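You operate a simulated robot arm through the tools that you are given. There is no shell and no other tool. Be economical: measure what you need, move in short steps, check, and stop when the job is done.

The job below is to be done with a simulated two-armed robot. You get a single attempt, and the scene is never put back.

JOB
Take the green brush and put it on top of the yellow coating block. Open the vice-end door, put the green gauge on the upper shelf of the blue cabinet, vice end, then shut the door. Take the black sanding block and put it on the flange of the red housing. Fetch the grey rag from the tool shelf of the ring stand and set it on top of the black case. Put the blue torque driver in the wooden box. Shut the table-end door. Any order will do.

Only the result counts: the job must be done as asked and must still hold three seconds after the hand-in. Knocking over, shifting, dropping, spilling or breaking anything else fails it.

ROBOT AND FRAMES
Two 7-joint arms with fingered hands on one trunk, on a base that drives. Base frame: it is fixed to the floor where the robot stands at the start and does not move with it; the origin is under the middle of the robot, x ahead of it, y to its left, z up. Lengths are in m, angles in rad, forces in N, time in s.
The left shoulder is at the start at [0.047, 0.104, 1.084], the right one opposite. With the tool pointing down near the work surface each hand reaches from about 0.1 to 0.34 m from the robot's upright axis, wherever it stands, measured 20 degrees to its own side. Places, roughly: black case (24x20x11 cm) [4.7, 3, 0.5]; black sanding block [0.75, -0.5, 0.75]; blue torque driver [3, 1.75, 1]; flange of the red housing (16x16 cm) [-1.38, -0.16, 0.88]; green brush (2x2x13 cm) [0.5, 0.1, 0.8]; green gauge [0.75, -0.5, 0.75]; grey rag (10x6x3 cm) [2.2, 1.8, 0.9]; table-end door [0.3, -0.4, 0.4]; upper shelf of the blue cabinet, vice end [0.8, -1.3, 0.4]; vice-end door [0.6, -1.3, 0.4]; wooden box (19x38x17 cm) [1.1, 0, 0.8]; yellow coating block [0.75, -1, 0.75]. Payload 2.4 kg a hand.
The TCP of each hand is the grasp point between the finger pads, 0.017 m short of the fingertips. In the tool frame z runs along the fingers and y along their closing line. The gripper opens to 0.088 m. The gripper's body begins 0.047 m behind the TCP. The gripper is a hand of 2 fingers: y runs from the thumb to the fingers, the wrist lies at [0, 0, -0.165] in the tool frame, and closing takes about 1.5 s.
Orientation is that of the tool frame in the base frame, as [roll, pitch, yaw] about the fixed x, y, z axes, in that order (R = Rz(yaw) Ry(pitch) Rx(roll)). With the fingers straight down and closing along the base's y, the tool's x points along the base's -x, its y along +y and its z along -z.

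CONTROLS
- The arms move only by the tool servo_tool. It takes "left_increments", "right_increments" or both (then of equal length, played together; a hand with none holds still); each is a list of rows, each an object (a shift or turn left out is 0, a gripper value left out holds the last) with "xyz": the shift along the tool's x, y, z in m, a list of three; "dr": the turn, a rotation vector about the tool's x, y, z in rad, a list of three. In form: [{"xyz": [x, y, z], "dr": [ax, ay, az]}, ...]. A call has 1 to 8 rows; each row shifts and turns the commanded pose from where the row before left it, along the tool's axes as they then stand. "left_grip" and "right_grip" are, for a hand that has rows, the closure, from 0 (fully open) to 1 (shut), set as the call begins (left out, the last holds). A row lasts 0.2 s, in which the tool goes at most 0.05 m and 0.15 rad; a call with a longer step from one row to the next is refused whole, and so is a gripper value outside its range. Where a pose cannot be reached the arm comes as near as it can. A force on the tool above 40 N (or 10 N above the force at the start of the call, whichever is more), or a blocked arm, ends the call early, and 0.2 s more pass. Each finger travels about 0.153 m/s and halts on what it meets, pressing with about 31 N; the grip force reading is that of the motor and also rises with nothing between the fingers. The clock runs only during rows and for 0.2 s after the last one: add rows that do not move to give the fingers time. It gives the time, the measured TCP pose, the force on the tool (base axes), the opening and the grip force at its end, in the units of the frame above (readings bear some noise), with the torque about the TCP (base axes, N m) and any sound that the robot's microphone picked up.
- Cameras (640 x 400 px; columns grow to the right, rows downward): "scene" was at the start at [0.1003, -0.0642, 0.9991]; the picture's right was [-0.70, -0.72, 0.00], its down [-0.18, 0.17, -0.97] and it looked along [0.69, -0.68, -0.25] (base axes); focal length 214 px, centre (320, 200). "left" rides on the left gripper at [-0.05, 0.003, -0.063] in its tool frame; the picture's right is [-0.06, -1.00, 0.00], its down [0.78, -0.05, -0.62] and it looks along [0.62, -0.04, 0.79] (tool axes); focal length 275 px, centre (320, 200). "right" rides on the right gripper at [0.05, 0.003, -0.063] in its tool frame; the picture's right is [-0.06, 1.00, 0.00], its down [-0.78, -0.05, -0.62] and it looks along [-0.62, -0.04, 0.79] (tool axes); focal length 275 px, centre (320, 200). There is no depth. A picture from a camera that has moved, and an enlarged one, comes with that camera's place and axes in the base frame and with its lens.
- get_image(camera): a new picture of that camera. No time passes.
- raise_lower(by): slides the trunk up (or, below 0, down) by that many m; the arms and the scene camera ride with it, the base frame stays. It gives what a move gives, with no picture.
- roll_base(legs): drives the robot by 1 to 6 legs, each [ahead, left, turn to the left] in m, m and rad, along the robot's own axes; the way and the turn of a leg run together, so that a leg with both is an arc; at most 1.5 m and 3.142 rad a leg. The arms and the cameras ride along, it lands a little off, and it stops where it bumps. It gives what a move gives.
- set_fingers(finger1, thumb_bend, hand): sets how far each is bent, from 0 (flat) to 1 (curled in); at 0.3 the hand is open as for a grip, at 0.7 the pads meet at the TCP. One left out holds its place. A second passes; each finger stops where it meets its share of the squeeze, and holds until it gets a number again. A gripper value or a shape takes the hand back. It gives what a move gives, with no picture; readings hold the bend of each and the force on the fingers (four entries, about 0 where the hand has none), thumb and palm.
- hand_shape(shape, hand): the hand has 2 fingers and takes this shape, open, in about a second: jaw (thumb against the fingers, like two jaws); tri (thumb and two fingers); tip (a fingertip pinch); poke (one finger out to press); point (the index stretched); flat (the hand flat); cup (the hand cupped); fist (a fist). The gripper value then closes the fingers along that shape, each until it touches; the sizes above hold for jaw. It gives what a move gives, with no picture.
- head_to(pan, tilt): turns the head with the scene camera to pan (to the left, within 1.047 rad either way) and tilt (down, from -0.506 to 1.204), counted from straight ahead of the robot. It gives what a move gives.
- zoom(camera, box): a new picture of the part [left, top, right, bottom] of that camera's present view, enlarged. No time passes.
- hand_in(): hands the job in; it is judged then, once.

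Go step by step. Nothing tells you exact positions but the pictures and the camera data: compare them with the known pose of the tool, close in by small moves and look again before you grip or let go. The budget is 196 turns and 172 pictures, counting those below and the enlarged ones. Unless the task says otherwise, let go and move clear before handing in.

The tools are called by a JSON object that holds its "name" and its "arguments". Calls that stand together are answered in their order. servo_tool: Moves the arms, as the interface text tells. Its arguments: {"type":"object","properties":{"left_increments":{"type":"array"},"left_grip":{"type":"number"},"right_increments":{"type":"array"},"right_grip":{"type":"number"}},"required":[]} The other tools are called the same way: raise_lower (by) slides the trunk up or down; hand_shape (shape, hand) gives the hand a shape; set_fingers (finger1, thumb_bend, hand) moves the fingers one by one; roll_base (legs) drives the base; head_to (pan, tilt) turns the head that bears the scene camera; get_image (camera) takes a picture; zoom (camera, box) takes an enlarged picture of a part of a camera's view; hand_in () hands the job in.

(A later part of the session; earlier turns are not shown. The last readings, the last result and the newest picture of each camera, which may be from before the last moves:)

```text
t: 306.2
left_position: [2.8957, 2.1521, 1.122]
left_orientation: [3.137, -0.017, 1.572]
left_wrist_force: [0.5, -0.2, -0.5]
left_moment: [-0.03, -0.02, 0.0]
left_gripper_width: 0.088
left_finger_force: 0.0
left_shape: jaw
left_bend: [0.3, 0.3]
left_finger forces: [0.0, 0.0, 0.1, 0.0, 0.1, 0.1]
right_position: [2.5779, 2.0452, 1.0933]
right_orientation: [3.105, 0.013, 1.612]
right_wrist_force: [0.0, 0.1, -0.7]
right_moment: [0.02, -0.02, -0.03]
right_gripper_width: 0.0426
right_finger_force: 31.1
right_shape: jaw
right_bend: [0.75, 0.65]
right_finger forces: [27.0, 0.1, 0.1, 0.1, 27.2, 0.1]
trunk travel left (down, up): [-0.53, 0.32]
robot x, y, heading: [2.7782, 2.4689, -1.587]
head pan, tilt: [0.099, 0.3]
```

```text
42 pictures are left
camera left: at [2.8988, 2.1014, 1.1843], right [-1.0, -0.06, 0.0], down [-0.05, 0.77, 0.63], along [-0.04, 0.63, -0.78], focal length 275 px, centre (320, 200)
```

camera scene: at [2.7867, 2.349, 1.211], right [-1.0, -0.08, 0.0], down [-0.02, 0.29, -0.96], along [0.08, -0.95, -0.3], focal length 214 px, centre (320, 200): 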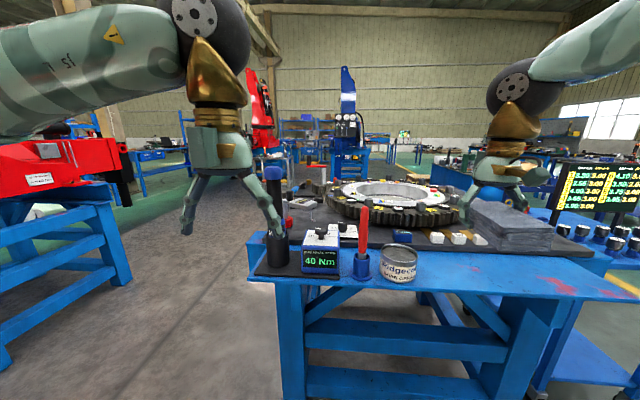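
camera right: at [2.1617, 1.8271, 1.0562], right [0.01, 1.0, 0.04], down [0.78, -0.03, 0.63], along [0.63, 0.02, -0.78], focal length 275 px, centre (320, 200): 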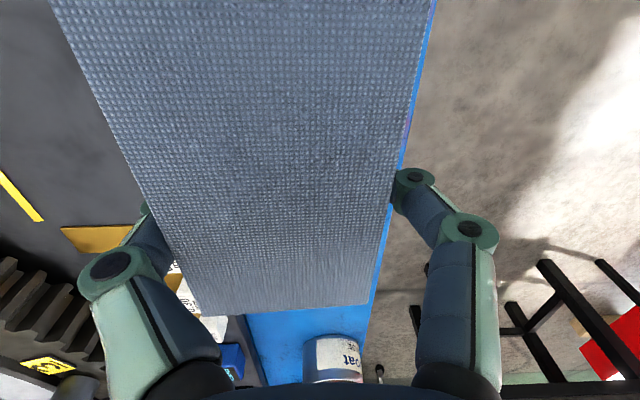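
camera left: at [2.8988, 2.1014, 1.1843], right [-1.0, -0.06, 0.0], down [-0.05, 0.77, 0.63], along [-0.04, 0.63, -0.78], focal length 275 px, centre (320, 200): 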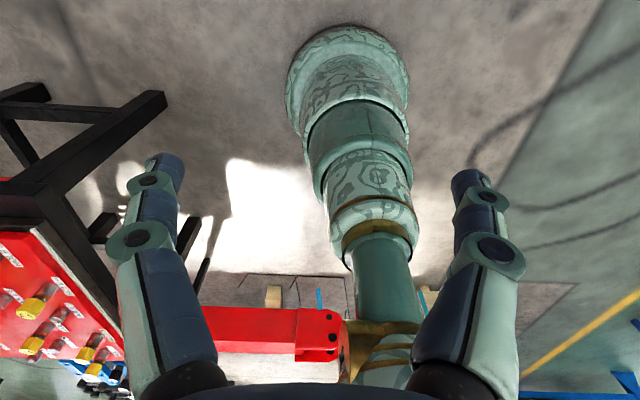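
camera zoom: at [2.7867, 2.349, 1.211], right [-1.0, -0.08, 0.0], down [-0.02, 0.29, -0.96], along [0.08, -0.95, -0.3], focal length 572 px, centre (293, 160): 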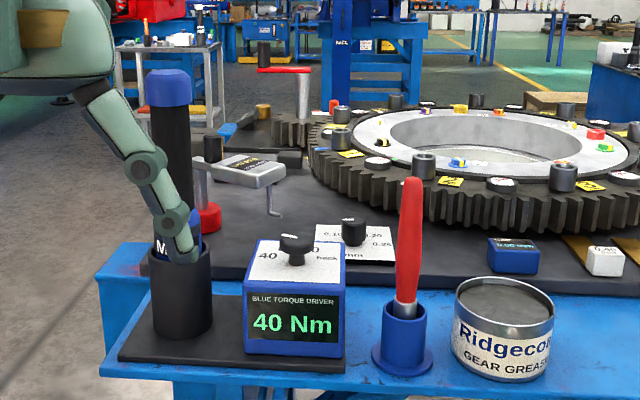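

The driver (black shaft, blue cap) stands in a black cup at about (2.952, 1.815), top z≈1.12. I raise and tuck the rag hand, and turn the left tool level so I can later lay the driver flat.

{"name": "servo_tool", "arguments": {"left_increments": [{"xyz": [-0.05, 0, 0]}, {"xyz": [-0.05, 0, 0]}, {"xyz": [-0.04, 0, 0]}, {"dr": [0, -0.15, 0]}, {"dr": [0, -0.15, 0]}, {"dr": [0, -0.15, 0]}, {"dr": [0, -0.15, 0]}, {"dr": [0, -0.15, 0]}], "right_increments": [{"xyz": [0.05, 0, 0]}, {"xyz": [0.05, 0, 0]}, {"xyz": [0.04, 0, 0]}, {"xyz": [0, 0, -0.05]}, {"xyz": [0, 0, -0.05]}, {"xyz": [0, 0, -0.05]}, {"xyz": [0, -0.03, 0]}, {}]}}

{"name": "raise_lower", "arguments": {"by": -0.22}}

{"name": "servo_tool", "arguments": {"left_increments": [{"dr": [0, -0.15, 0]}, {"dr": [0, -0.15, 0]}, {"dr": [0, -0.15, 0]}, {"dr": [0, -0.15, 0]}, {"dr": [0, -0.15, 0]}, {"dr": [0, -0.087, 0]}, {}]}}

{"name": "get_image", "arguments": {"camera": "left"}}

```text
t: 308.0
left_position: [2.8959, 2.0108, 1.1206]
left_orientation: [3.137, 0.735, 1.57]
left_wrist_force: [0.1, -0.2, -1.1]
left_moment: [0.02, -0.01, 0.01]
left_gripper_width: 0.0877
left_finger_force: 0.1
left_shape: jaw
left_bend: [0.3, 0.3]
left_finger forces: [0.0, 0.1, 0.0, 0.0, 0.0, 0.0]
right_position: [2.5362, 2.1851, 1.2392]
right_orientation: [3.105, 0.015, 1.613]
right_wrist_force: [0.6, 0.7, -1.0]
right_moment: [-0.02, 0.02, 0.02]
right_gripper_width: 0.0426
right_finger_force: 30.8
right_shape: jaw
right_bend: [0.75, 0.65]
right_finger forces: [27.0, 0.0, 0.0, 0.1, 27.0, 0.0]
trunk travel left (down, up): [-0.53, 0.32]
robot x, y, heading: [2.7806, 2.466, -1.584]
head pan, tilt: [0.099, 0.3]
```

```text
t: 310.3
left_position: [2.8945, 2.0113, 0.8998]
left_orientation: [3.136, 0.734, 1.568]
left_wrist_force: [-0.7, -0.6, -1.2]
left_moment: [0.01, -0.02, -0.01]
left_gripper_width: 0.088
left_finger_force: 0.1
left_shape: jaw
left_bend: [0.3, 0.3]
left_finger forces: [0.1, 0.0, 0.0, 0.0, 0.0, 0.0]
right_position: [2.5361, 2.1858, 1.0201]
right_orientation: [3.105, 0.014, 1.612]
right_wrist_force: [-0.1, -0.9, -0.7]
right_moment: [-0.01, -0.02, 0.02]
right_gripper_width: 0.0428
right_finger_force: 31.0
right_shape: jaw
right_bend: [0.75, 0.65]
right_finger forces: [27.1, 0.0, 0.0, 0.1, 26.9, 0.1]
trunk travel left (down, up): [-0.31, 0.54]
robot x, y, heading: [2.7793, 2.4709, -1.582]
head pan, tilt: [0.099, 0.3]
```

```text
t: 311.9
left_position: [2.882, 2.0121, 0.9035]
left_orientation: [-3.136, 0.991, 1.548]
left_wrist_force: [-1.0, -0.9, 0.1]
left_moment: [-0.05, 0.03, 0.01]
left_gripper_width: 0.0877
left_finger_force: 0.1
left_shape: jaw
left_bend: [0.3, 0.3]
left_finger forces: [0.1, 0.1, 0.0, 0.0, 0.0, 0.0]
left hand out of reach, approached as far as the arm can: row 2, 3, 4, 5, 6
right_position: [2.5358, 2.1873, 1.0199]
right_orientation: [3.105, 0.014, 1.613]
right_wrist_force: [0.4, -0.8, -1.7]
right_moment: [0.02, -0.03, 0.0]
right_gripper_width: 0.0424
right_finger_force: 31.4
right_shape: jaw
right_bend: [0.75, 0.65]
right_finger forces: [26.9, 0.0, 0.0, 0.1, 26.9, 0.1]
trunk travel left (down, up): [-0.31, 0.54]
robot x, y, heading: [2.7779, 2.4686, -1.582]
head pan, tilt: [0.099, 0.3]
```

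```text
41 pictures are left
camera left: at [2.886, 2.039, 0.978], right [-1.0, -0.01, 0.05], down [-0.02, 0.95, -0.32], along [-0.05, -0.32, -0.95], focal length 275 px, centre (320, 200)
```

left: 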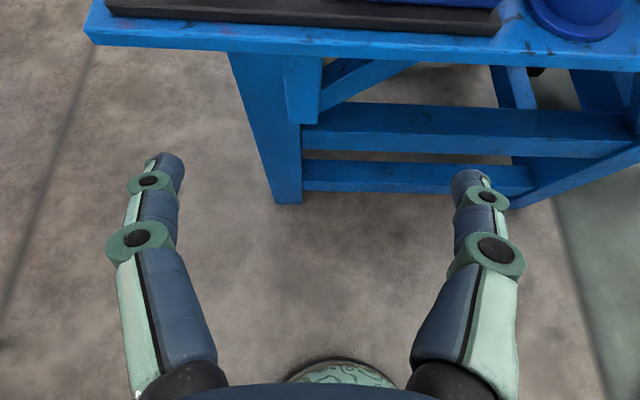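

I raise the hand to shaft height and finish levelling.

{"name": "servo_tool", "arguments": {"left_increments": [{"xyz": [-0.041, 0, -0.027]}, {"xyz": [-0.041, 0, -0.027]}, {"xyz": [-0.033, 0, -0.022]}, {"dr": [0, -0.145, 0]}, {"dr": [0, -0.145, 0]}, {"dr": [0, -0.145, 0]}, {"dr": [0, -0.145, 0]}, {}]}}

{"name": "get_image", "arguments": {"camera": "left"}}

```text
t: 313.7
left_position: [2.873, 2.0148, 1.041]
left_orientation: [-3.129, 1.307, 1.534]
left_wrist_force: [-0.6, -0.1, -0.1]
left_moment: [-0.02, 0.02, 0.01]
left_gripper_width: 0.088
left_finger_force: 0.1
left_shape: jaw
left_bend: [0.3, 0.3]
left_finger forces: [0.1, 0.1, 0.1, 0.1, 0.0, 0.1]
left hand out of reach, approached as far as the arm can: row 6, 7
right_position: [2.5363, 2.1862, 1.021]
right_orientation: [3.104, 0.014, 1.613]
right_wrist_force: [-0.4, -0.2, -0.8]
right_moment: [-0.01, -0.02, 0.02]
right_gripper_width: 0.0423
right_finger_force: 31.4
right_shape: jaw
right_bend: [0.75, 0.65]
right_finger forces: [26.9, 0.0, 0.0, 0.0, 26.9, 0.1]
trunk travel left (down, up): [-0.31, 0.54]
robot x, y, heading: [2.7815, 2.4689, -1.584]
head pan, tilt: [0.099, 0.3]
```

```text
40 pictures are left
camera left: at [2.8792, 2.0631, 1.1045], right [-1.0, 0.03, 0.06], down [-0.01, 0.8, -0.6], along [-0.07, -0.6, -0.8], focal length 275 px, centre (320, 200)
```

left: 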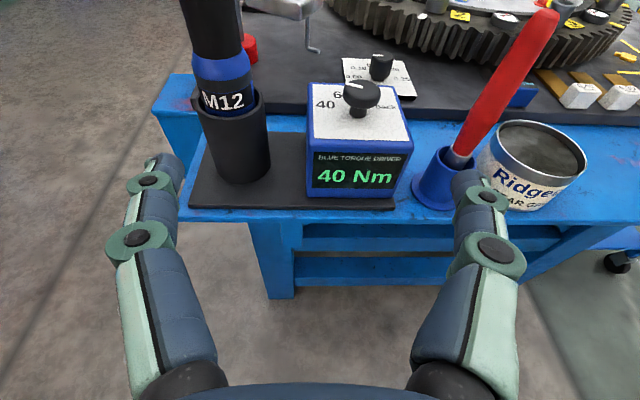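

Driver axis at (2.952, 1.822). I align and approach.

{"name": "roll_base", "arguments": {"legs": [[0.0, 0.08, 0.01], [0.12, 0.0, 0]]}}

{"name": "get_image", "arguments": {"camera": "left"}}

```text
t: 315.6
left_position: [2.9593, 1.8886, 1.0407]
left_orientation: [-3.129, 1.308, 1.552]
left_wrist_force: [0.5, 0.6, 0.3]
left_moment: [-0.01, 0.0, 0.03]
left_gripper_width: 0.088
left_finger_force: 0.0
left_shape: jaw
left_bend: [0.3, 0.3]
left_finger forces: [0.0, 0.1, 0.0, 0.1, 0.1, 0.0]
right_position: [2.6197, 2.056, 1.0192]
right_orientation: [3.105, 0.014, 1.629]
right_wrist_force: [-0.8, -0.7, -0.4]
right_moment: [-0.03, 0.04, -0.02]
right_gripper_width: 0.0425
right_finger_force: 31.6
right_shape: jaw
right_bend: [0.75, 0.65]
right_finger forces: [27.0, 0.1, 0.0, 0.0, 26.9, 0.0]
trunk travel left (down, up): [-0.31, 0.54]
robot x, y, heading: [2.8557, 2.3431, -1.573]
head pan, tilt: [0.099, 0.3]
```

```text
39 pictures are left
camera left: at [2.9644, 1.9381, 1.1043], right [-1.0, 0.01, 0.06], down [-0.03, 0.8, -0.6], along [-0.06, -0.6, -0.8], focal length 275 px, centre (320, 200)
```

left: 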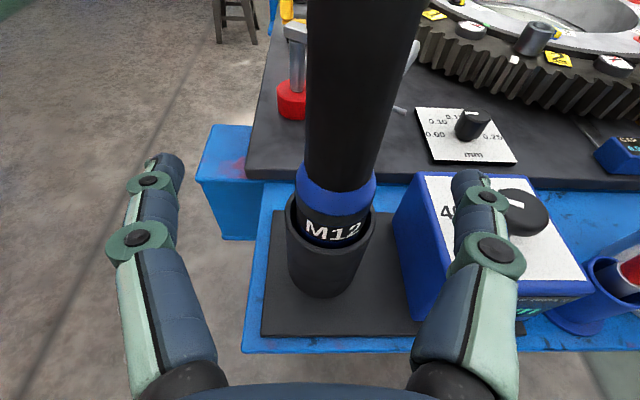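

{"name": "roll_base", "arguments": {"legs": [[0.062, -0.008, 0]]}}

{"name": "get_image", "arguments": {"camera": "left"}}

```text
t: 316.6
left_position: [2.9516, 1.8254, 1.0396]
left_orientation: [-3.131, 1.308, 1.551]
left_wrist_force: [-0.5, 0.5, 0.4]
left_moment: [-0.02, 0.01, 0.01]
left_gripper_width: 0.088
left_finger_force: 0.1
left_shape: jaw
left_bend: [0.3, 0.3]
left_finger forces: [0.1, 0.0, 0.1, 0.0, 0.1, 0.0]
right_position: [2.611, 1.9925, 1.0202]
right_orientation: [3.106, 0.015, 1.63]
right_wrist_force: [0.0, -0.4, -0.8]
right_moment: [-0.02, -0.01, 0.01]
right_gripper_width: 0.0428
right_finger_force: 31.2
right_shape: jaw
right_bend: [0.75, 0.65]
right_finger forces: [27.0, 0.0, 0.1, 0.0, 26.9, 0.1]
trunk travel left (down, up): [-0.31, 0.54]
robot x, y, heading: [2.8487, 2.279, -1.568]
head pan, tilt: [0.099, 0.3]
```

```text
38 pictures are left
camera left: at [2.9562, 1.8744, 1.1043], right [-1.0, 0.01, 0.06], down [-0.03, 0.8, -0.6], along [-0.06, -0.6, -0.8], focal length 275 px, centre (320, 200)
```

left: 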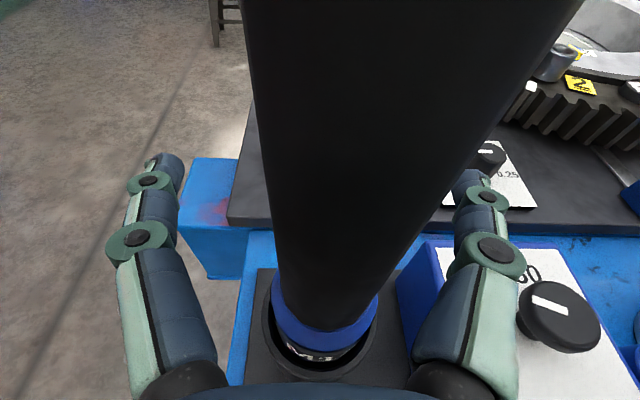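

The shaft is slightly toward the palm; I back off 1.5 cm and shift 8 mm, then close.

{"name": "roll_base", "arguments": {"legs": [[-0.016, -0.008, 0]]}}

{"name": "servo_tool", "arguments": {"left_increments": [{}, {}, {}, {}, {}, {}], "left_grip": 1.0}}

{"name": "get_image", "arguments": {"camera": "left"}}

```text
t: 317.4
left_position: [2.9437, 1.8439, 1.0404]
left_orientation: [-3.131, 1.308, 1.55]
left_wrist_force: [-0.1, -0.2, 0.3]
left_moment: [0.01, 0.03, -0.04]
left_gripper_width: 0.088
left_finger_force: 0.1
left_shape: jaw
left_bend: [0.3, 0.3]
left_finger forces: [0.1, 0.0, 0.1, 0.1, 0.0, 0.0]
right_position: [2.6022, 2.0086, 1.0195]
right_orientation: [3.105, 0.015, 1.626]
right_wrist_force: [0.1, 0.4, -0.2]
right_moment: [-0.02, -0.02, 0.02]
right_gripper_width: 0.0428
right_finger_force: 31.2
right_shape: jaw
right_bend: [0.75, 0.65]
right_finger forces: [27.0, 0.1, 0.0, 0.1, 27.0, 0.0]
trunk travel left (down, up): [-0.31, 0.54]
robot x, y, heading: [2.841, 2.2962, -1.573]
head pan, tilt: [0.099, 0.3]
```

```text
t: 318.8
left_position: [2.9424, 1.8418, 1.0402]
left_orientation: [-3.129, 1.307, 1.551]
left_wrist_force: [0.1, 0.2, 0.4]
left_moment: [-0.02, -0.02, 0.02]
left_gripper_width: 0.0292
left_finger_force: 31.4
left_shape: jaw
left_bend: [0.74, 0.7]
left_finger forces: [26.7, 0.1, 0.0, 0.0, 26.5, 0.0]
right_position: [2.6022, 2.0098, 1.0203]
right_orientation: [3.105, 0.013, 1.628]
right_wrist_force: [-0.4, -0.4, -0.2]
right_moment: [-0.02, -0.02, 0.02]
right_gripper_width: 0.0427
right_finger_force: 30.6
right_shape: jaw
right_bend: [0.75, 0.65]
right_finger forces: [27.0, 0.0, 0.0, 0.1, 26.8, 0.0]
trunk travel left (down, up): [-0.31, 0.54]
robot x, y, heading: [2.8443, 2.2951, -1.571]
head pan, tilt: [0.099, 0.3]
```

```text
37 pictures are left
camera left: at [2.9483, 1.8909, 1.1044], right [-1.0, 0.02, 0.06], down [-0.03, 0.8, -0.6], along [-0.06, -0.6, -0.8], focal length 275 px, centre (320, 200)
```

left: 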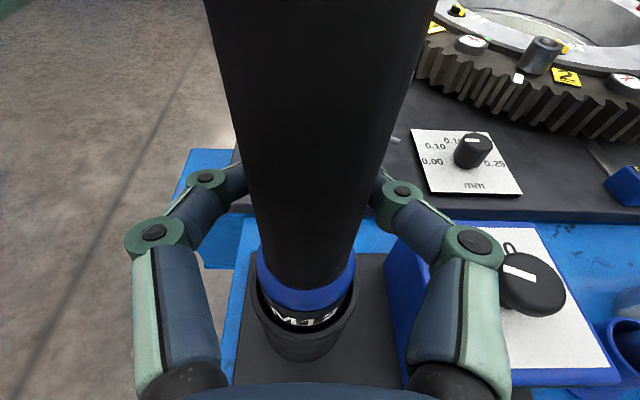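

Gripped on both sides. I lift straight up out of the cup.

{"name": "raise_lower", "arguments": {"by": 0.17}}

{"name": "roll_base", "arguments": {"legs": [[-0.25, 0, 0]]}}

{"name": "get_image", "arguments": {"camera": "left"}}

{"name": "get_image", "arguments": {"camera": "scene"}}

```text
t: 320.7
left_position: [2.9426, 1.8416, 1.2105]
left_orientation: [-3.131, 1.307, 1.55]
left_wrist_force: [-0.1, -0.3, -9.4]
left_moment: [0.06, 0.02, -0.02]
left_gripper_width: 0.0291
left_finger_force: 31.4
left_shape: jaw
left_bend: [0.74, 0.7]
left_finger forces: [26.5, 0.1, 0.0, 0.0, 26.1, 0.0]
right_position: [2.6046, 2.0077, 1.1897]
right_orientation: [3.104, 0.015, 1.626]
right_wrist_force: [-0.5, -0.3, 0.2]
right_moment: [-0.03, -0.03, -0.02]
right_gripper_width: 0.0427
right_finger_force: 31.2
right_shape: jaw
right_bend: [0.75, 0.65]
right_finger forces: [27.0, 0.0, 0.0, 0.0, 26.8, 0.0]
trunk travel left (down, up): [-0.48, 0.37]
robot x, y, heading: [2.8443, 2.2927, -1.572]
head pan, tilt: [0.099, 0.3]
```

```text
t: 322.6
left_position: [2.9394, 2.0932, 1.2104]
left_orientation: [-3.129, 1.307, 1.541]
left_wrist_force: [-0.4, 0.7, -9.0]
left_moment: [0.02, 0.03, -0.01]
left_gripper_width: 0.0293
left_finger_force: 31.2
left_shape: jaw
left_bend: [0.74, 0.71]
left_finger forces: [26.7, 0.1, 0.0, 0.0, 26.2, 0.1]
right_position: [2.6011, 2.265, 1.1899]
right_orientation: [3.105, 0.013, 1.618]
right_wrist_force: [-0.1, 0.9, -0.6]
right_moment: [-0.04, -0.06, -0.02]
right_gripper_width: 0.0425
right_finger_force: 31.5
right_shape: jaw
right_bend: [0.75, 0.65]
right_finger forces: [27.0, 0.0, 0.1, 0.0, 27.0, 0.0]
trunk travel left (down, up): [-0.48, 0.37]
robot x, y, heading: [2.8439, 2.5508, -1.582]
head pan, tilt: [0.099, 0.3]
```

```text
36 pictures are left
camera left: at [2.9455, 2.1436, 1.2744], right [-1.0, 0.03, 0.06], down [-0.02, 0.8, -0.6], along [-0.07, -0.6, -0.8], focal length 275 px, centre (320, 200)
```

left: 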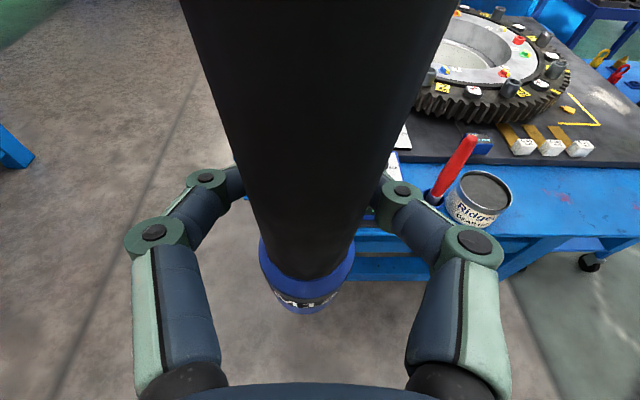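

```text
35 pictures are left
camera scene: at [2.8516, 2.4284, 1.1607], right [-1.0, -0.09, 0.0], down [-0.03, 0.29, -0.96], along [0.09, -0.95, -0.3], focal length 214 px, centre (320, 200)
```

scene: 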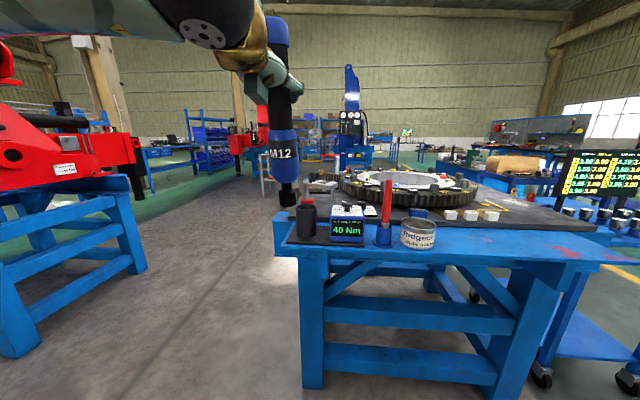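

The driver is free and held. I move away from the stand, turn toward the case and look.

{"name": "roll_base", "arguments": {"legs": [[0, -0.6, 0], [-0.2, 0, 0], [0, 0, 1.8]]}}

{"name": "head_to", "arguments": {"pan": 0.0, "tilt": 0.25}}

{"name": "get_image", "arguments": {"camera": "scene"}}

```text
t: 331.5
left_position: [2.6581, 2.9621, 1.2099]
left_orientation: [-3.13, 1.306, -2.906]
left_wrist_force: [0.7, 0.5, -9.5]
left_moment: [-0.03, 0.08, -0.01]
left_gripper_width: 0.0293
left_finger_force: 30.8
left_shape: jaw
left_bend: [0.74, 0.71]
left_finger forces: [26.2, 0.1, 0.0, 0.0, 25.9, 0.0]
right_position: [2.5832, 2.5918, 1.1891]
right_orientation: [3.105, 0.015, -2.831]
right_wrist_force: [1.2, 0.3, -0.2]
right_moment: [-0.03, 0.02, -0.03]
right_gripper_width: 0.0426
right_finger_force: 30.5
right_shape: jaw
right_bend: [0.75, 0.65]
right_finger forces: [26.6, 0.0, 0.0, 0.0, 26.6, 0.0]
trunk travel left (down, up): [-0.48, 0.37]
robot x, y, heading: [2.2469, 2.7483, 0.253]
head pan, tilt: [0.099, 0.3]
```

```text
t: 332.2
left_position: [2.658, 2.962, 1.2098]
left_orientation: [-3.128, 1.305, -2.908]
left_wrist_force: [-0.5, -0.5, -9.1]
left_moment: [-0.03, 0.06, -0.04]
left_gripper_width: 0.0293
left_finger_force: 30.9
left_shape: jaw
left_bend: [0.74, 0.71]
left_finger forces: [26.3, 0.0, 0.1, 0.0, 25.9, 0.0]
right_position: [2.582, 2.5908, 1.19]
right_orientation: [3.106, 0.015, -2.831]
right_wrist_force: [-0.1, 0.1, -0.8]
right_moment: [0.03, -0.02, -0.01]
right_gripper_width: 0.0429
right_finger_force: 31.1
right_shape: jaw
right_bend: [0.75, 0.65]
right_finger forces: [26.6, 0.1, 0.0, 0.1, 26.6, 0.0]
trunk travel left (down, up): [-0.48, 0.37]
robot x, y, heading: [2.2464, 2.7467, 0.258]
head pan, tilt: [0.0, 0.25]
```

```text
34 pictures are left
camera scene: at [2.3639, 2.7818, 1.1653], right [0.25, -0.97, 0.0], down [-0.24, -0.06, -0.97], along [0.94, 0.24, -0.25], focal length 214 px, centre (320, 200)
```

scene: 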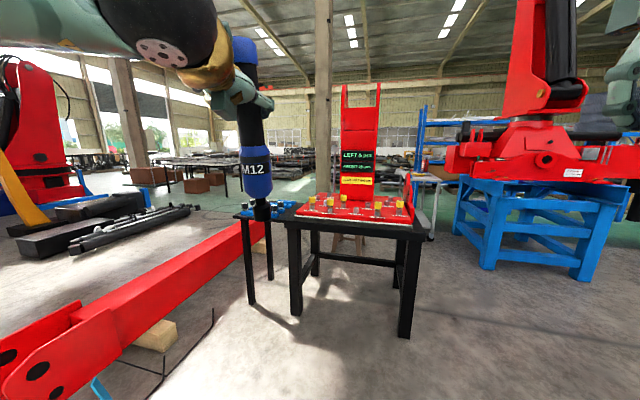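

The case should be on the stool behind the black table. I go around through the corridor on the right.

{"name": "roll_base", "arguments": {"legs": [[0, 0, -0.258], [0, -0.6, 0], [1.2, 0, 0], [0.6, 0, 0]]}}

{"name": "head_to", "arguments": {"pan": 0.8, "tilt": 0.4}}

{"name": "get_image", "arguments": {"camera": "scene"}}

```text
t: 344.9
left_position: [4.4543, 2.2243, 1.2108]
left_orientation: [-3.129, 1.304, 3.096]
left_wrist_force: [0.2, -0.3, -9.2]
left_moment: [-0.04, 0.1, 0.0]
left_gripper_width: 0.029
left_finger_force: 30.5
left_shape: jaw
left_bend: [0.74, 0.71]
left_finger forces: [26.3, 0.0, 0.0, 0.1, 25.9, 0.0]
right_position: [4.2806, 1.8873, 1.189]
right_orientation: [3.103, 0.014, -3.112]
right_wrist_force: [1.1, 0.4, -0.4]
right_moment: [-0.01, 0.03, 0.0]
right_gripper_width: 0.0426
right_finger_force: 31.3
right_shape: jaw
right_bend: [0.75, 0.65]
right_finger forces: [26.5, 0.0, 0.0, 0.0, 26.5, 0.0]
trunk travel left (down, up): [-0.48, 0.37]
robot x, y, heading: [3.997, 2.137, -0.029]
head pan, tilt: [0.0, 0.25]
```

```text
t: 346.1
left_position: [4.4553, 2.2233, 1.21]
left_orientation: [-3.133, 1.306, 3.093]
left_wrist_force: [0.4, -0.5, -8.3]
left_moment: [0.0, 0.07, 0.0]
left_gripper_width: 0.0293
left_finger_force: 30.9
left_shape: jaw
left_bend: [0.74, 0.71]
left_finger forces: [26.4, 0.0, 0.0, 0.0, 26.0, 0.0]
right_position: [4.2797, 1.8885, 1.1898]
right_orientation: [3.104, 0.014, -3.112]
right_wrist_force: [0.2, -0.4, -0.7]
right_moment: [0.0, -0.03, 0.02]
right_gripper_width: 0.0428
right_finger_force: 31.0
right_shape: jaw
right_bend: [0.75, 0.65]
right_finger forces: [26.5, 0.0, 0.0, 0.0, 26.5, 0.0]
trunk travel left (down, up): [-0.48, 0.37]
robot x, y, heading: [3.9985, 2.1346, -0.028]
head pan, tilt: [0.799, 0.4]
```

```text
33 pictures are left
camera scene: at [4.0948, 2.1991, 1.1514], right [0.7, -0.72, 0.0], down [-0.28, -0.27, -0.92], along [0.66, 0.64, -0.39], focal length 214 px, centre (320, 200)
```

scene: 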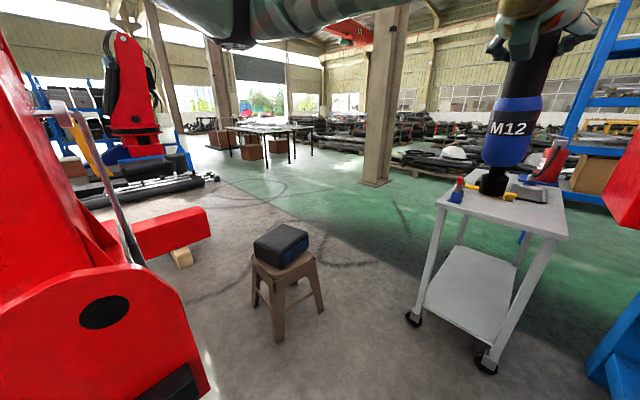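

The black case sits on the brown stool at about (4.6, 2.98). I zoom for its top face.

{"name": "zoom", "arguments": {"camera": "scene", "box": [210, 190, 370, 350]}}

```text
2.50 times, centred on (290, 270) of scene
camera zoom: at [4.0948, 2.1991, 1.1514], right [0.7, -0.72, 0.0], down [-0.28, -0.27, -0.92], along [0.66, 0.64, -0.39], focal length 536 px, centre (395, 25)
```

zoom: 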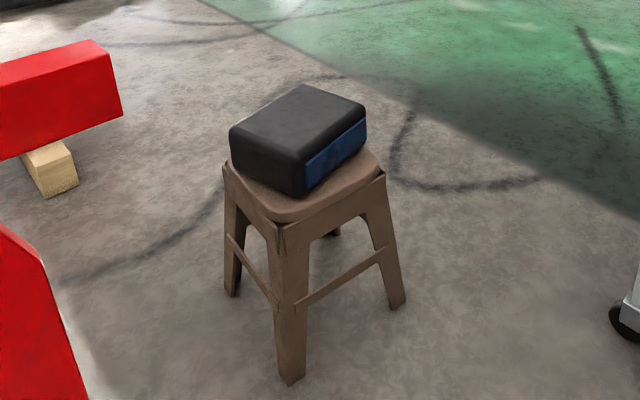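

The case top is about z≈0.455 at (4.72, 3.11). I drive ahead, turn to face it, and raise the driver hand out of the way before lowering the trunk.

{"name": "roll_base", "arguments": {"legs": [[0.56, 0.02, 0], [0, 0, 1.6]]}}

{"name": "servo_tool", "arguments": {"left_increments": [{"xyz": [-0.048, 0, 0]}, {"xyz": [-0.048, 0, 0]}, {"xyz": [-0.048, 0, 0]}, {"xyz": [-0.048, 0, 0]}, {"xyz": [-0.048, 0, 0]}, {}], "right_increments": [{"xyz": [-0.04, 0, 0]}, {"xyz": [-0.04, 0, 0]}, {"xyz": [0, 0.04, 0]}, {"xyz": [0, 0.04, 0]}, {"xyz": [0, 0.03, 0.03]}, {"xyz": [0, 0, 0.04]}]}}

{"name": "raise_lower", "arguments": {"by": -0.36}}

{"name": "head_to", "arguments": {"pan": -0.1, "tilt": 0.6}}

{"name": "get_image", "arguments": {"camera": "scene"}}

```text
t: 349.7
left_position: [5.0079, 2.2371, 1.2092]
left_orientation: [-3.135, 1.303, 3.105]
left_wrist_force: [0.6, -0.5, -8.9]
left_moment: [-0.04, 0.08, -0.03]
left_gripper_width: 0.0294
left_finger_force: 31.3
left_shape: jaw
left_bend: [0.74, 0.71]
left_finger forces: [26.7, 0.0, 0.0, 0.0, 26.3, 0.0]
right_position: [4.835, 1.8989, 1.1886]
right_orientation: [3.107, 0.001, -3.1]
right_wrist_force: [-20.2, -5.7, 3.3]
right_moment: [-0.07, 0.11, -0.36]
right_gripper_width: 0.0427
right_finger_force: 31.0
right_shape: jaw
right_bend: [0.76, 0.66]
right_finger forces: [24.3, 0.1, 0.0, 0.1, 30.5, 0.0]
trunk travel left (down, up): [-0.48, 0.37]
robot x, y, heading: [4.5534, 2.1417, -0.01]
head pan, tilt: [0.799, 0.4]
stopped in leg 2: the force on the tool passed its limit at 41 N (the readings are from after the stop); the commanded pose is now the measured one
```

```text
t: 350.1
left_position: [5.0114, 2.2363, 1.2338]
left_orientation: [-3.137, 1.304, 3.104]
left_wrist_force: [-1.0, 0.0, -9.2]
left_moment: [-0.07, 0.12, 0.01]
left_gripper_width: 0.0294
left_finger_force: 31.6
left_shape: jaw
left_bend: [0.74, 0.71]
left_finger forces: [27.1, 0.0, 0.1, 0.1, 26.6, 0.0]
right_position: [4.8463, 1.8985, 1.1865]
right_orientation: [3.112, -0.034, -3.109]
right_wrist_force: [-35.6, -3.0, 9.1]
right_moment: [-0.22, 0.18, -0.91]
right_gripper_width: 0.0419
right_finger_force: 30.4
right_shape: jaw
right_bend: [0.76, 0.69]
right_finger forces: [24.5, 0.0, 0.0, 0.1, 38.4, 0.0]
trunk travel left (down, up): [-0.48, 0.37]
robot x, y, heading: [4.5541, 2.1374, -0.014]
head pan, tilt: [0.799, 0.4]
stopped in row 1 (right hand): the force on the tool passed its limit at 97 N (the readings are from after the stop); the commanded pose is now the measured one
```

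```text
t: 350.6
left_position: [5.0113, 2.2354, 1.2263]
left_orientation: [-3.133, 1.302, 3.103]
left_wrist_force: [-0.3, 0.2, -8.3]
left_moment: [-0.04, 0.1, -0.02]
left_gripper_width: 0.0294
left_finger_force: 30.8
left_shape: jaw
left_bend: [0.74, 0.71]
left_finger forces: [27.0, 0.1, 0.1, 0.1, 26.5, 0.0]
right_position: [4.8449, 1.8994, 1.1789]
right_orientation: [3.113, -0.034, -3.109]
right_wrist_force: [-28.2, 1.0, 7.7]
right_moment: [-0.28, -0.02, -0.82]
right_gripper_width: 0.0416
right_finger_force: 30.6
right_shape: jaw
right_bend: [0.76, 0.72]
right_finger forces: [27.2, 0.0, 0.0, 0.1, 41.8, 0.1]
trunk travel left (down, up): [-0.472, 0.378]
robot x, y, heading: [4.5545, 2.1433, -0.018]
head pan, tilt: [0.799, 0.4]
stopped: the force on the tool passed its limit at 50 N (the readings are from after the stop); the commanded pose is now the measured one
```

```text
t: 351.8
left_position: [5.0104, 2.2374, 1.2282]
left_orientation: [-3.133, 1.307, 3.105]
left_wrist_force: [0.4, 0.4, -9.0]
left_moment: [0.0, 0.09, 0.05]
left_gripper_width: 0.0291
left_finger_force: 31.2
left_shape: jaw
left_bend: [0.74, 0.71]
left_finger forces: [27.0, 0.0, 0.0, 0.1, 26.6, 0.1]
right_position: [4.8464, 1.8991, 1.1793]
right_orientation: [3.114, -0.031, -3.109]
right_wrist_force: [-42.5, 0.3, 1.2]
right_moment: [-0.1, -0.06, -1.32]
right_gripper_width: 0.0412
right_finger_force: 30.6
right_shape: jaw
right_bend: [0.76, 0.73]
right_finger forces: [27.5, 0.0, 0.0, 0.0, 51.3, 0.1]
trunk travel left (down, up): [-0.472, 0.378]
robot x, y, heading: [4.5562, 2.1397, -0.018]
head pan, tilt: [-0.099, 0.6]
```

```text
31 pictures are left
camera scene: at [4.6665, 2.1319, 1.1258], right [-0.11, -0.99, 0.0], down [-0.56, 0.06, -0.83], along [0.82, -0.09, -0.56], focal length 214 px, centre (320, 200)
```

scene: 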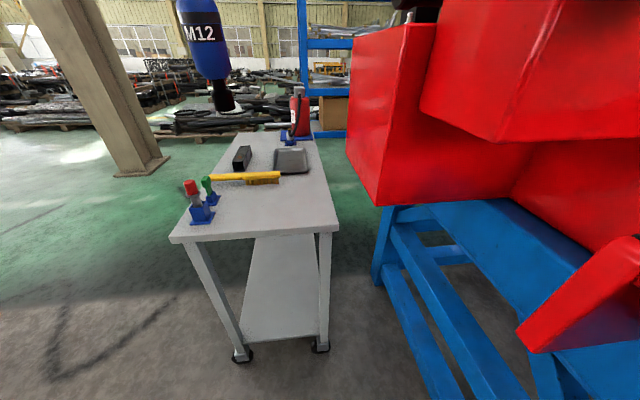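

The rag hand bumped the red robot's front. I back straight off at once and check the rag.

{"name": "roll_base", "arguments": {"legs": [[-0.15, 0, 0], [0, 0.12, 0]]}}

{"name": "get_image", "arguments": {"camera": "right"}}

```text
t: 354.0
left_position: [4.8686, 2.361, 1.2243]
left_orientation: [-3.129, 1.3, 3.107]
left_wrist_force: [-0.9, 0.7, -9.1]
left_moment: [-0.02, 0.06, -0.02]
left_gripper_width: 0.0295
left_finger_force: 30.7
left_shape: jaw
left_bend: [0.74, 0.71]
left_finger forces: [26.9, 0.1, 0.0, 0.0, 26.2, 0.0]
right_position: [4.7037, 2.0241, 1.1782]
right_orientation: [3.115, -0.033, -3.113]
right_wrist_force: [0.3, 0.5, -0.7]
right_moment: [-0.01, -0.03, -0.03]
right_gripper_width: 0.041
right_finger_force: 31.3
right_shape: jaw
right_bend: [0.76, 0.73]
right_finger forces: [27.1, 0.1, 0.0, 0.1, 27.1, 0.1]
trunk travel left (down, up): [-0.472, 0.378]
robot x, y, heading: [4.408, 2.2639, -0.017]
head pan, tilt: [-0.099, 0.6]
```

```text
30 pictures are left
camera right: at [4.6552, 2.0231, 1.2438], right [0.03, 1.0, 0.03], down [0.81, -0.04, 0.59], along [0.59, 0.0, -0.81], focal length 275 px, centre (320, 200)
```

right: 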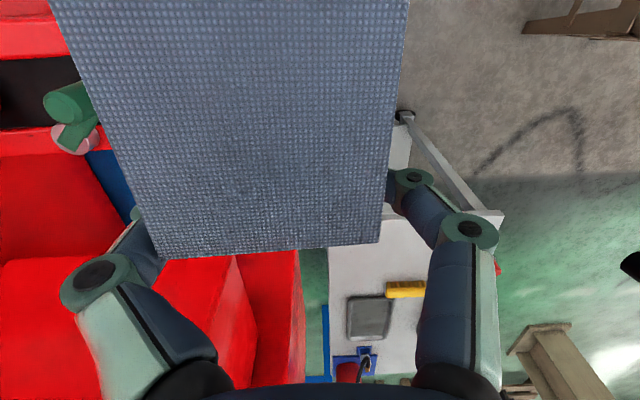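

The rag slipped back about 2.5 cm but is firmly held. I turn toward the case here and prepare the hands.

{"name": "roll_base", "arguments": {"legs": [[0, 0, 1.585], [0, -0.17, 0]]}}

{"name": "servo_tool", "arguments": {"left_increments": [{"xyz": [-0.048, 0, 0]}, {"xyz": [-0.048, 0, 0]}, {"xyz": [-0.048, 0, 0]}, {"xyz": [-0.048, 0, 0]}, {"xyz": [-0.03, 0, 0]}, {}], "right_increments": [{"xyz": [-0.04, 0, 0]}, {"xyz": [-0.04, 0, 0]}, {"xyz": [0, 0.04, 0]}, {"xyz": [0, 0.04, 0]}, {"xyz": [0, 0.03, 0.03]}, {"xyz": [0, 0, 0.04]}]}}

{"name": "raise_lower", "arguments": {"by": -0.36}}

{"name": "head_to", "arguments": {"pan": -0.2, "tilt": 0.5}}

{"name": "get_image", "arguments": {"camera": "scene"}}

{"name": "get_image", "arguments": {"camera": "right"}}

```text
t: 359.4
left_position: [4.4794, 2.7275, 1.2254]
left_orientation: [-3.137, 1.301, -1.598]
left_wrist_force: [0.1, -0.5, -8.7]
left_moment: [-0.06, 0.01, 0.0]
left_gripper_width: 0.0291
left_finger_force: 30.6
left_shape: jaw
left_bend: [0.74, 0.71]
left_finger forces: [26.1, 0.0, 0.0, 0.0, 26.0, 0.1]
right_position: [4.8202, 2.5677, 1.1778]
right_orientation: [3.112, -0.034, -1.527]
right_wrist_force: [0.6, 0.1, -0.2]
right_moment: [0.07, 0.0, 0.03]
right_gripper_width: 0.041
right_finger_force: 31.0
right_shape: jaw
right_bend: [0.76, 0.73]
right_finger forces: [26.6, 0.0, 0.0, 0.0, 26.5, 0.1]
trunk travel left (down, up): [-0.472, 0.378]
robot x, y, heading: [4.5769, 2.267, 1.568]
head pan, tilt: [-0.099, 0.6]
```

```text
t: 360.8
left_position: [4.4778, 2.7873, 1.4358]
left_orientation: [-3.136, 1.299, -1.596]
left_wrist_force: [-0.5, 0.2, -8.8]
left_moment: [-0.08, -0.03, -0.02]
left_gripper_width: 0.0291
left_finger_force: 31.0
left_shape: jaw
left_bend: [0.74, 0.71]
left_finger forces: [26.3, 0.0, 0.0, 0.0, 25.9, 0.0]
right_position: [4.7007, 2.6374, 1.1088]
right_orientation: [3.113, -0.034, -1.528]
right_wrist_force: [0.2, 0.2, 0.0]
right_moment: [0.04, -0.01, 0.01]
right_gripper_width: 0.0413
right_finger_force: 30.7
right_shape: jaw
right_bend: [0.76, 0.73]
right_finger forces: [26.5, 0.1, 0.0, 0.1, 26.4, 0.1]
trunk travel left (down, up): [-0.472, 0.378]
robot x, y, heading: [4.5797, 2.2663, 1.567]
head pan, tilt: [-0.099, 0.6]
```

```text
t: 364.3
left_position: [4.4795, 2.786, 1.0788]
left_orientation: [-3.133, 1.302, -1.595]
left_wrist_force: [0.8, -0.4, -8.6]
left_moment: [-0.09, 0.0, 0.02]
left_gripper_width: 0.029
left_finger_force: 31.0
left_shape: jaw
left_bend: [0.74, 0.71]
left_finger forces: [26.2, 0.1, 0.0, 0.0, 25.9, 0.1]
right_position: [4.7022, 2.6385, 0.7493]
right_orientation: [3.111, -0.033, -1.527]
right_wrist_force: [-0.3, -0.3, -1.0]
right_moment: [0.05, 0.0, -0.03]
right_gripper_width: 0.0412
right_finger_force: 30.8
right_shape: jaw
right_bend: [0.76, 0.73]
right_finger forces: [26.5, 0.0, 0.1, 0.1, 26.4, 0.0]
trunk travel left (down, up): [-0.112, 0.738]
robot x, y, heading: [4.5799, 2.2665, 1.569]
head pan, tilt: [-0.099, 0.6]
```

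```text
t: 364.9
left_position: [4.4794, 2.7866, 1.0769]
left_orientation: [-3.132, 1.3, -1.594]
left_wrist_force: [-0.2, -0.5, -8.5]
left_moment: [-0.05, -0.05, 0.0]
left_gripper_width: 0.0293
left_finger_force: 30.4
left_shape: jaw
left_bend: [0.74, 0.71]
left_finger forces: [26.3, 0.0, 0.0, 0.0, 25.8, 0.1]
right_position: [4.7027, 2.6389, 0.7479]
right_orientation: [3.111, -0.032, -1.527]
right_wrist_force: [-0.4, -0.1, 0.1]
right_moment: [0.0, 0.03, -0.03]
right_gripper_width: 0.0407
right_finger_force: 31.7
right_shape: jaw
right_bend: [0.76, 0.73]
right_finger forces: [26.6, 0.0, 0.0, 0.0, 26.5, 0.0]
trunk travel left (down, up): [-0.112, 0.738]
robot x, y, heading: [4.5798, 2.2644, 1.572]
head pan, tilt: [-0.201, 0.499]
```

```text
29 pictures are left
camera scene: at [4.5981, 2.3985, 0.7747], right [0.98, -0.2, 0.0], down [-0.1, -0.47, -0.88], along [0.18, 0.86, -0.48], focal length 214 px, centre (320, 200)
```

scene: 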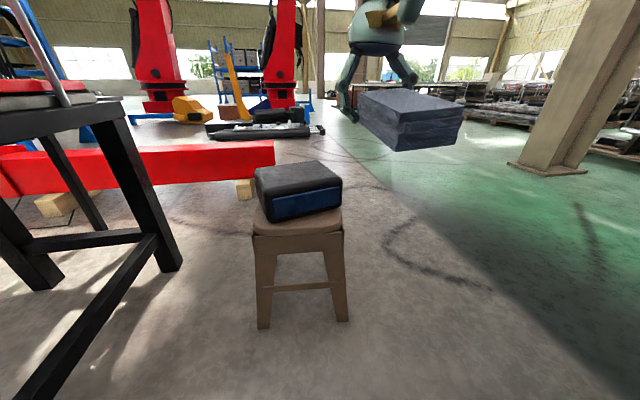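

```text
28 pictures are left
camera right: at [4.7024, 2.5907, 0.8142], right [-1.0, 0.02, 0.03], down [0.03, 0.81, 0.59], along [-0.01, 0.59, -0.81], focal length 275 px, centre (320, 200)
```

right: 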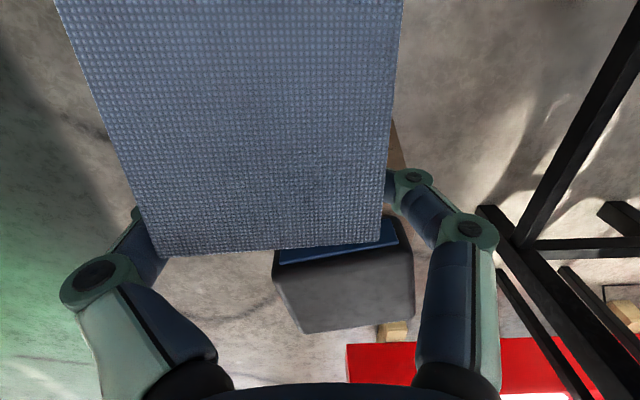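

The case top is at about (4.657, 3.03, z 0.508). I lower the trunk, extend the right hand, and drive over the case.

{"name": "raise_lower", "arguments": {"by": -0.1}}

{"name": "servo_tool", "arguments": {"right_increments": [{"xyz": [-0.04, 0, 0]}, {"xyz": [-0.035, 0, 0]}, {}]}}

{"name": "roll_base", "arguments": {"legs": [[0, 0.046, 0], [0.31, 0, 0]]}}

{"name": "get_image", "arguments": {"camera": "scene"}}

{"name": "get_image", "arguments": {"camera": "right"}}

```text
t: 366.3
left_position: [4.4797, 2.786, 0.9772]
left_orientation: [-3.131, 1.301, -1.595]
left_wrist_force: [-0.1, -0.4, -8.4]
left_moment: [-0.09, -0.05, -0.01]
left_gripper_width: 0.0289
left_finger_force: 31.1
left_shape: jaw
left_bend: [0.74, 0.71]
left_finger forces: [26.1, 0.1, 0.0, 0.0, 25.8, 0.0]
right_position: [4.701, 2.6393, 0.649]
right_orientation: [3.112, -0.032, -1.527]
right_wrist_force: [-0.4, 0.7, 0.7]
right_moment: [0.02, -0.02, -0.02]
right_gripper_width: 0.0411
right_finger_force: 30.8
right_shape: jaw
right_bend: [0.76, 0.73]
right_finger forces: [26.5, 0.0, 0.0, 0.1, 26.5, 0.1]
trunk travel left (down, up): [-0.012, 0.838]
robot x, y, heading: [4.5793, 2.2648, 1.57]
head pan, tilt: [-0.201, 0.499]
```

```text
t: 367.1
left_position: [4.4796, 2.7863, 0.9786]
left_orientation: [-3.13, 1.299, -1.595]
left_wrist_force: [0.2, -0.1, -8.1]
left_moment: [-0.05, -0.04, -0.01]
left_gripper_width: 0.0291
left_finger_force: 30.7
left_shape: jaw
left_bend: [0.74, 0.71]
left_finger forces: [26.1, 0.0, 0.1, 0.0, 25.7, 0.1]
right_position: [4.6993, 2.7123, 0.6448]
right_orientation: [3.111, -0.033, -1.527]
right_wrist_force: [0.1, -0.5, -0.8]
right_moment: [0.05, 0.01, -0.02]
right_gripper_width: 0.0409
right_finger_force: 31.1
right_shape: jaw
right_bend: [0.76, 0.73]
right_finger forces: [26.6, 0.0, 0.0, 0.0, 26.5, 0.0]
trunk travel left (down, up): [-0.012, 0.838]
robot x, y, heading: [4.5791, 2.2654, 1.571]
head pan, tilt: [-0.201, 0.499]
```

```text
t: 369.7
left_position: [4.4248, 3.1039, 0.9787]
left_orientation: [-3.132, 1.3, -1.588]
left_wrist_force: [-0.3, -0.7, -8.4]
left_moment: [-0.05, -0.04, -0.02]
left_gripper_width: 0.0292
left_finger_force: 31.4
left_shape: jaw
left_bend: [0.74, 0.71]
left_finger forces: [26.4, 0.0, 0.0, 0.0, 26.0, 0.0]
right_position: [4.6455, 3.0296, 0.6446]
right_orientation: [3.111, -0.034, -1.515]
right_wrist_force: [0.5, 0.0, -1.5]
right_moment: [0.03, 0.01, 0.01]
right_gripper_width: 0.0407
right_finger_force: 31.5
right_shape: jaw
right_bend: [0.76, 0.73]
right_finger forces: [26.6, 0.0, 0.0, 0.1, 26.5, 0.0]
trunk travel left (down, up): [-0.012, 0.838]
robot x, y, heading: [4.5286, 2.5818, 1.584]
head pan, tilt: [-0.201, 0.499]
```

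```text
27 pictures are left
camera scene: at [4.5485, 2.7212, 0.6786], right [0.98, -0.19, 0.0], down [-0.09, -0.47, -0.88], along [0.17, 0.86, -0.48], focal length 214 px, centre (320, 200)
```

scene: 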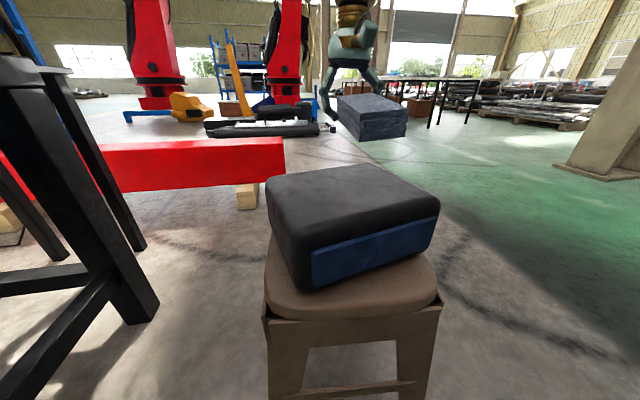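

```text
26 pictures are left
camera right: at [4.646, 2.9813, 0.7109], right [-1.0, 0.01, 0.03], down [0.02, 0.81, 0.59], along [-0.02, 0.59, -0.81], focal length 275 px, centre (320, 200)
```

right: 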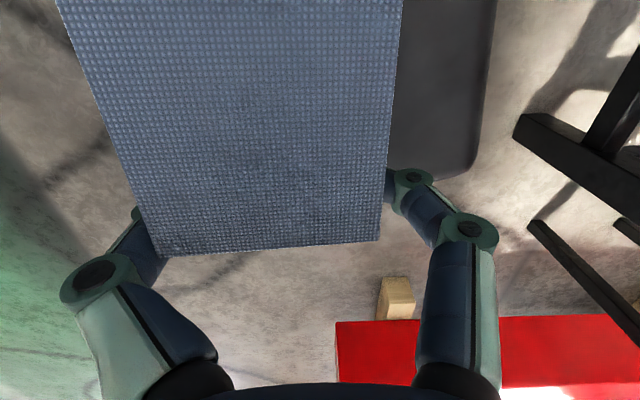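

Slightly more forward, then lower onto the case.

{"name": "roll_base", "arguments": {"legs": [[0.025, -0.005, 0]]}}

{"name": "servo_tool", "arguments": {"right_increments": [{"xyz": [-0.01, 0, 0]}, {"xyz": [0, 0, 0.04]}, {"xyz": [0, 0, 0.035]}, {"xyz": [0, 0, 0.012]}, {}]}}

{"name": "zoom", "arguments": {"camera": "scene", "box": [240, 60, 480, 260]}}

```text
t: 370.5
left_position: [4.4325, 3.1283, 0.9774]
left_orientation: [-3.136, 1.297, -1.586]
left_wrist_force: [0.3, -0.5, -9.6]
left_moment: [-0.08, -0.04, 0.0]
left_gripper_width: 0.0292
left_finger_force: 30.5
left_shape: jaw
left_bend: [0.74, 0.71]
left_finger forces: [26.4, 0.0, 0.0, 0.0, 25.9, 0.1]
right_position: [4.6514, 3.0553, 0.6454]
right_orientation: [3.113, -0.035, -1.516]
right_wrist_force: [-0.1, -0.5, -1.1]
right_moment: [0.01, -0.01, 0.01]
right_gripper_width: 0.041
right_finger_force: 30.5
right_shape: jaw
right_bend: [0.76, 0.73]
right_finger forces: [26.5, 0.1, 0.0, 0.0, 26.5, 0.0]
trunk travel left (down, up): [-0.012, 0.838]
robot x, y, heading: [4.5347, 2.6086, 1.578]
head pan, tilt: [-0.201, 0.499]
```

```text
t: 371.7
left_position: [4.4313, 3.1275, 0.9779]
left_orientation: [-3.134, 1.298, -1.588]
left_wrist_force: [0.2, -1.0, -8.6]
left_moment: [-0.13, -0.03, -0.03]
left_gripper_width: 0.0293
left_finger_force: 31.0
left_shape: jaw
left_bend: [0.74, 0.71]
left_finger forces: [26.4, 0.0, 0.0, 0.0, 26.1, 0.1]
right_position: [4.6483, 3.0614, 0.5591]
right_orientation: [3.112, -0.034, -1.516]
right_wrist_force: [-0.1, -0.7, -1.1]
right_moment: [0.01, 0.06, -0.02]
right_gripper_width: 0.0411
right_finger_force: 31.5
right_shape: jaw
right_bend: [0.76, 0.73]
right_finger forces: [26.5, 0.0, 0.0, 0.1, 26.5, 0.1]
trunk travel left (down, up): [-0.012, 0.838]
robot x, y, heading: [4.5374, 2.6095, 1.576]
head pan, tilt: [-0.201, 0.499]
```

```text
2.00 times, centred on (360, 160) of scene
camera zoom: at [4.5532, 2.7467, 0.6786], right [0.98, -0.19, 0.0], down [-0.09, -0.47, -0.88], along [0.17, 0.86, -0.48], focal length 429 px, centre (240, 280)
```

zoom: 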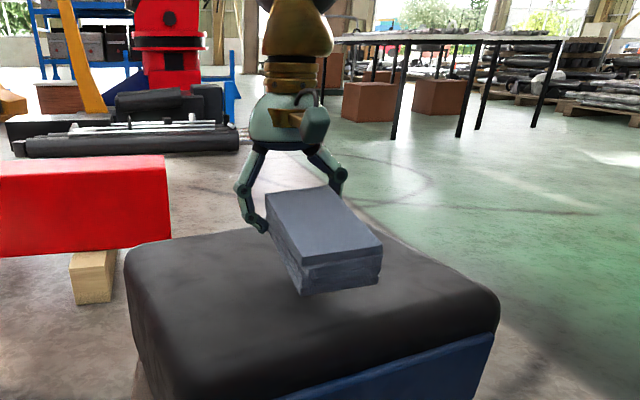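

Close to touching. I lower in small steps.

{"name": "servo_tool", "arguments": {"right_increments": [{"xyz": [0, 0, 0.005]}, {"xyz": [0, 0, 0.005]}, {}]}}

{"name": "servo_tool", "arguments": {"right_increments": [{"xyz": [0, 0, 0.004]}, {"xyz": [0, 0, 0.004]}, {}]}}

{"name": "servo_tool", "arguments": {"right_increments": [{"xyz": [0, 0, 0.003]}, {"xyz": [0, 0, 0.003]}, {}]}}

{"name": "zoom", "arguments": {"camera": "scene", "box": [240, 60, 480, 260]}}

```text
t: 372.5
left_position: [4.4306, 3.128, 0.9775]
left_orientation: [-3.134, 1.299, -1.587]
left_wrist_force: [0.2, -0.1, -8.0]
left_moment: [-0.11, -0.03, 0.02]
left_gripper_width: 0.0291
left_finger_force: 30.7
left_shape: jaw
left_bend: [0.74, 0.71]
left_finger forces: [26.4, 0.1, 0.0, 0.0, 26.0, 0.0]
right_position: [4.6475, 3.0614, 0.5495]
right_orientation: [3.111, -0.034, -1.517]
right_wrist_force: [-0.8, -0.6, 0.9]
right_moment: [-0.01, 0.04, 0.01]
right_gripper_width: 0.0412
right_finger_force: 30.9
right_shape: jaw
right_bend: [0.76, 0.73]
right_finger forces: [26.5, 0.0, 0.0, 0.0, 26.7, 0.0]
trunk travel left (down, up): [-0.012, 0.838]
robot x, y, heading: [4.5355, 2.6086, 1.579]
head pan, tilt: [-0.201, 0.499]
```

```text
t: 373.3
left_position: [4.4304, 3.1268, 0.9787]
left_orientation: [-3.132, 1.302, -1.586]
left_wrist_force: [0.6, 0.0, -8.9]
left_moment: [-0.06, -0.01, -0.03]
left_gripper_width: 0.0292
left_finger_force: 30.8
left_shape: jaw
left_bend: [0.74, 0.71]
left_finger forces: [26.3, 0.1, 0.0, 0.1, 26.0, 0.0]
right_position: [4.6466, 3.0621, 0.5442]
right_orientation: [3.113, -0.026, -1.518]
right_wrist_force: [-0.2, -1.2, 31.4]
right_moment: [0.05, -0.6, 0.02]
right_gripper_width: 0.043
right_finger_force: 31.2
right_shape: jaw
right_bend: [0.79, 0.73]
right_finger forces: [42.9, 0.0, 0.1, 0.1, 46.0, 0.0]
trunk travel left (down, up): [-0.012, 0.838]
robot x, y, heading: [4.5343, 2.6068, 1.581]
head pan, tilt: [-0.201, 0.499]
```

```text
t: 373.7
left_position: [4.4308, 3.1265, 0.9787]
left_orientation: [-3.138, 1.295, -1.59]
left_wrist_force: [-0.2, -0.8, -8.8]
left_moment: [-0.1, -0.05, 0.01]
left_gripper_width: 0.0291
left_finger_force: 31.5
left_shape: jaw
left_bend: [0.74, 0.71]
left_finger forces: [26.4, 0.0, 0.1, 0.1, 26.0, 0.0]
right_position: [4.6468, 3.0623, 0.5431]
right_orientation: [3.109, -0.022, -1.517]
right_wrist_force: [0.0, -3.8, 25.8]
right_moment: [-0.02, -0.56, -0.06]
right_gripper_width: 0.0427
right_finger_force: 30.9
right_shape: jaw
right_bend: [0.79, 0.73]
right_finger forces: [39.8, 0.1, 0.0, 0.0, 43.9, 0.1]
trunk travel left (down, up): [-0.012, 0.838]
robot x, y, heading: [4.5399, 2.6073, 1.58]
head pan, tilt: [-0.201, 0.499]
stopped in row 1 (right hand): the force on the tool passed its limit at 46 N (the readings are from after the stop); the commanded pose is now the measured one
```

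```text
2.00 times, centred on (360, 160) of scene
camera zoom: at [4.553, 2.7455, 0.6789], right [0.98, -0.19, 0.0], down [-0.09, -0.47, -0.88], along [0.17, 0.86, -0.48], focal length 429 px, centre (240, 280)
```

zoom: 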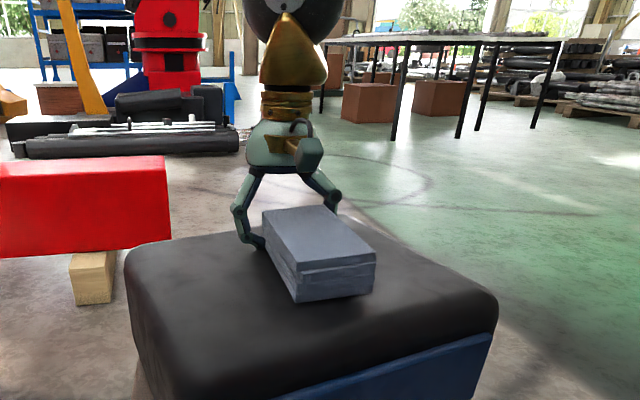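

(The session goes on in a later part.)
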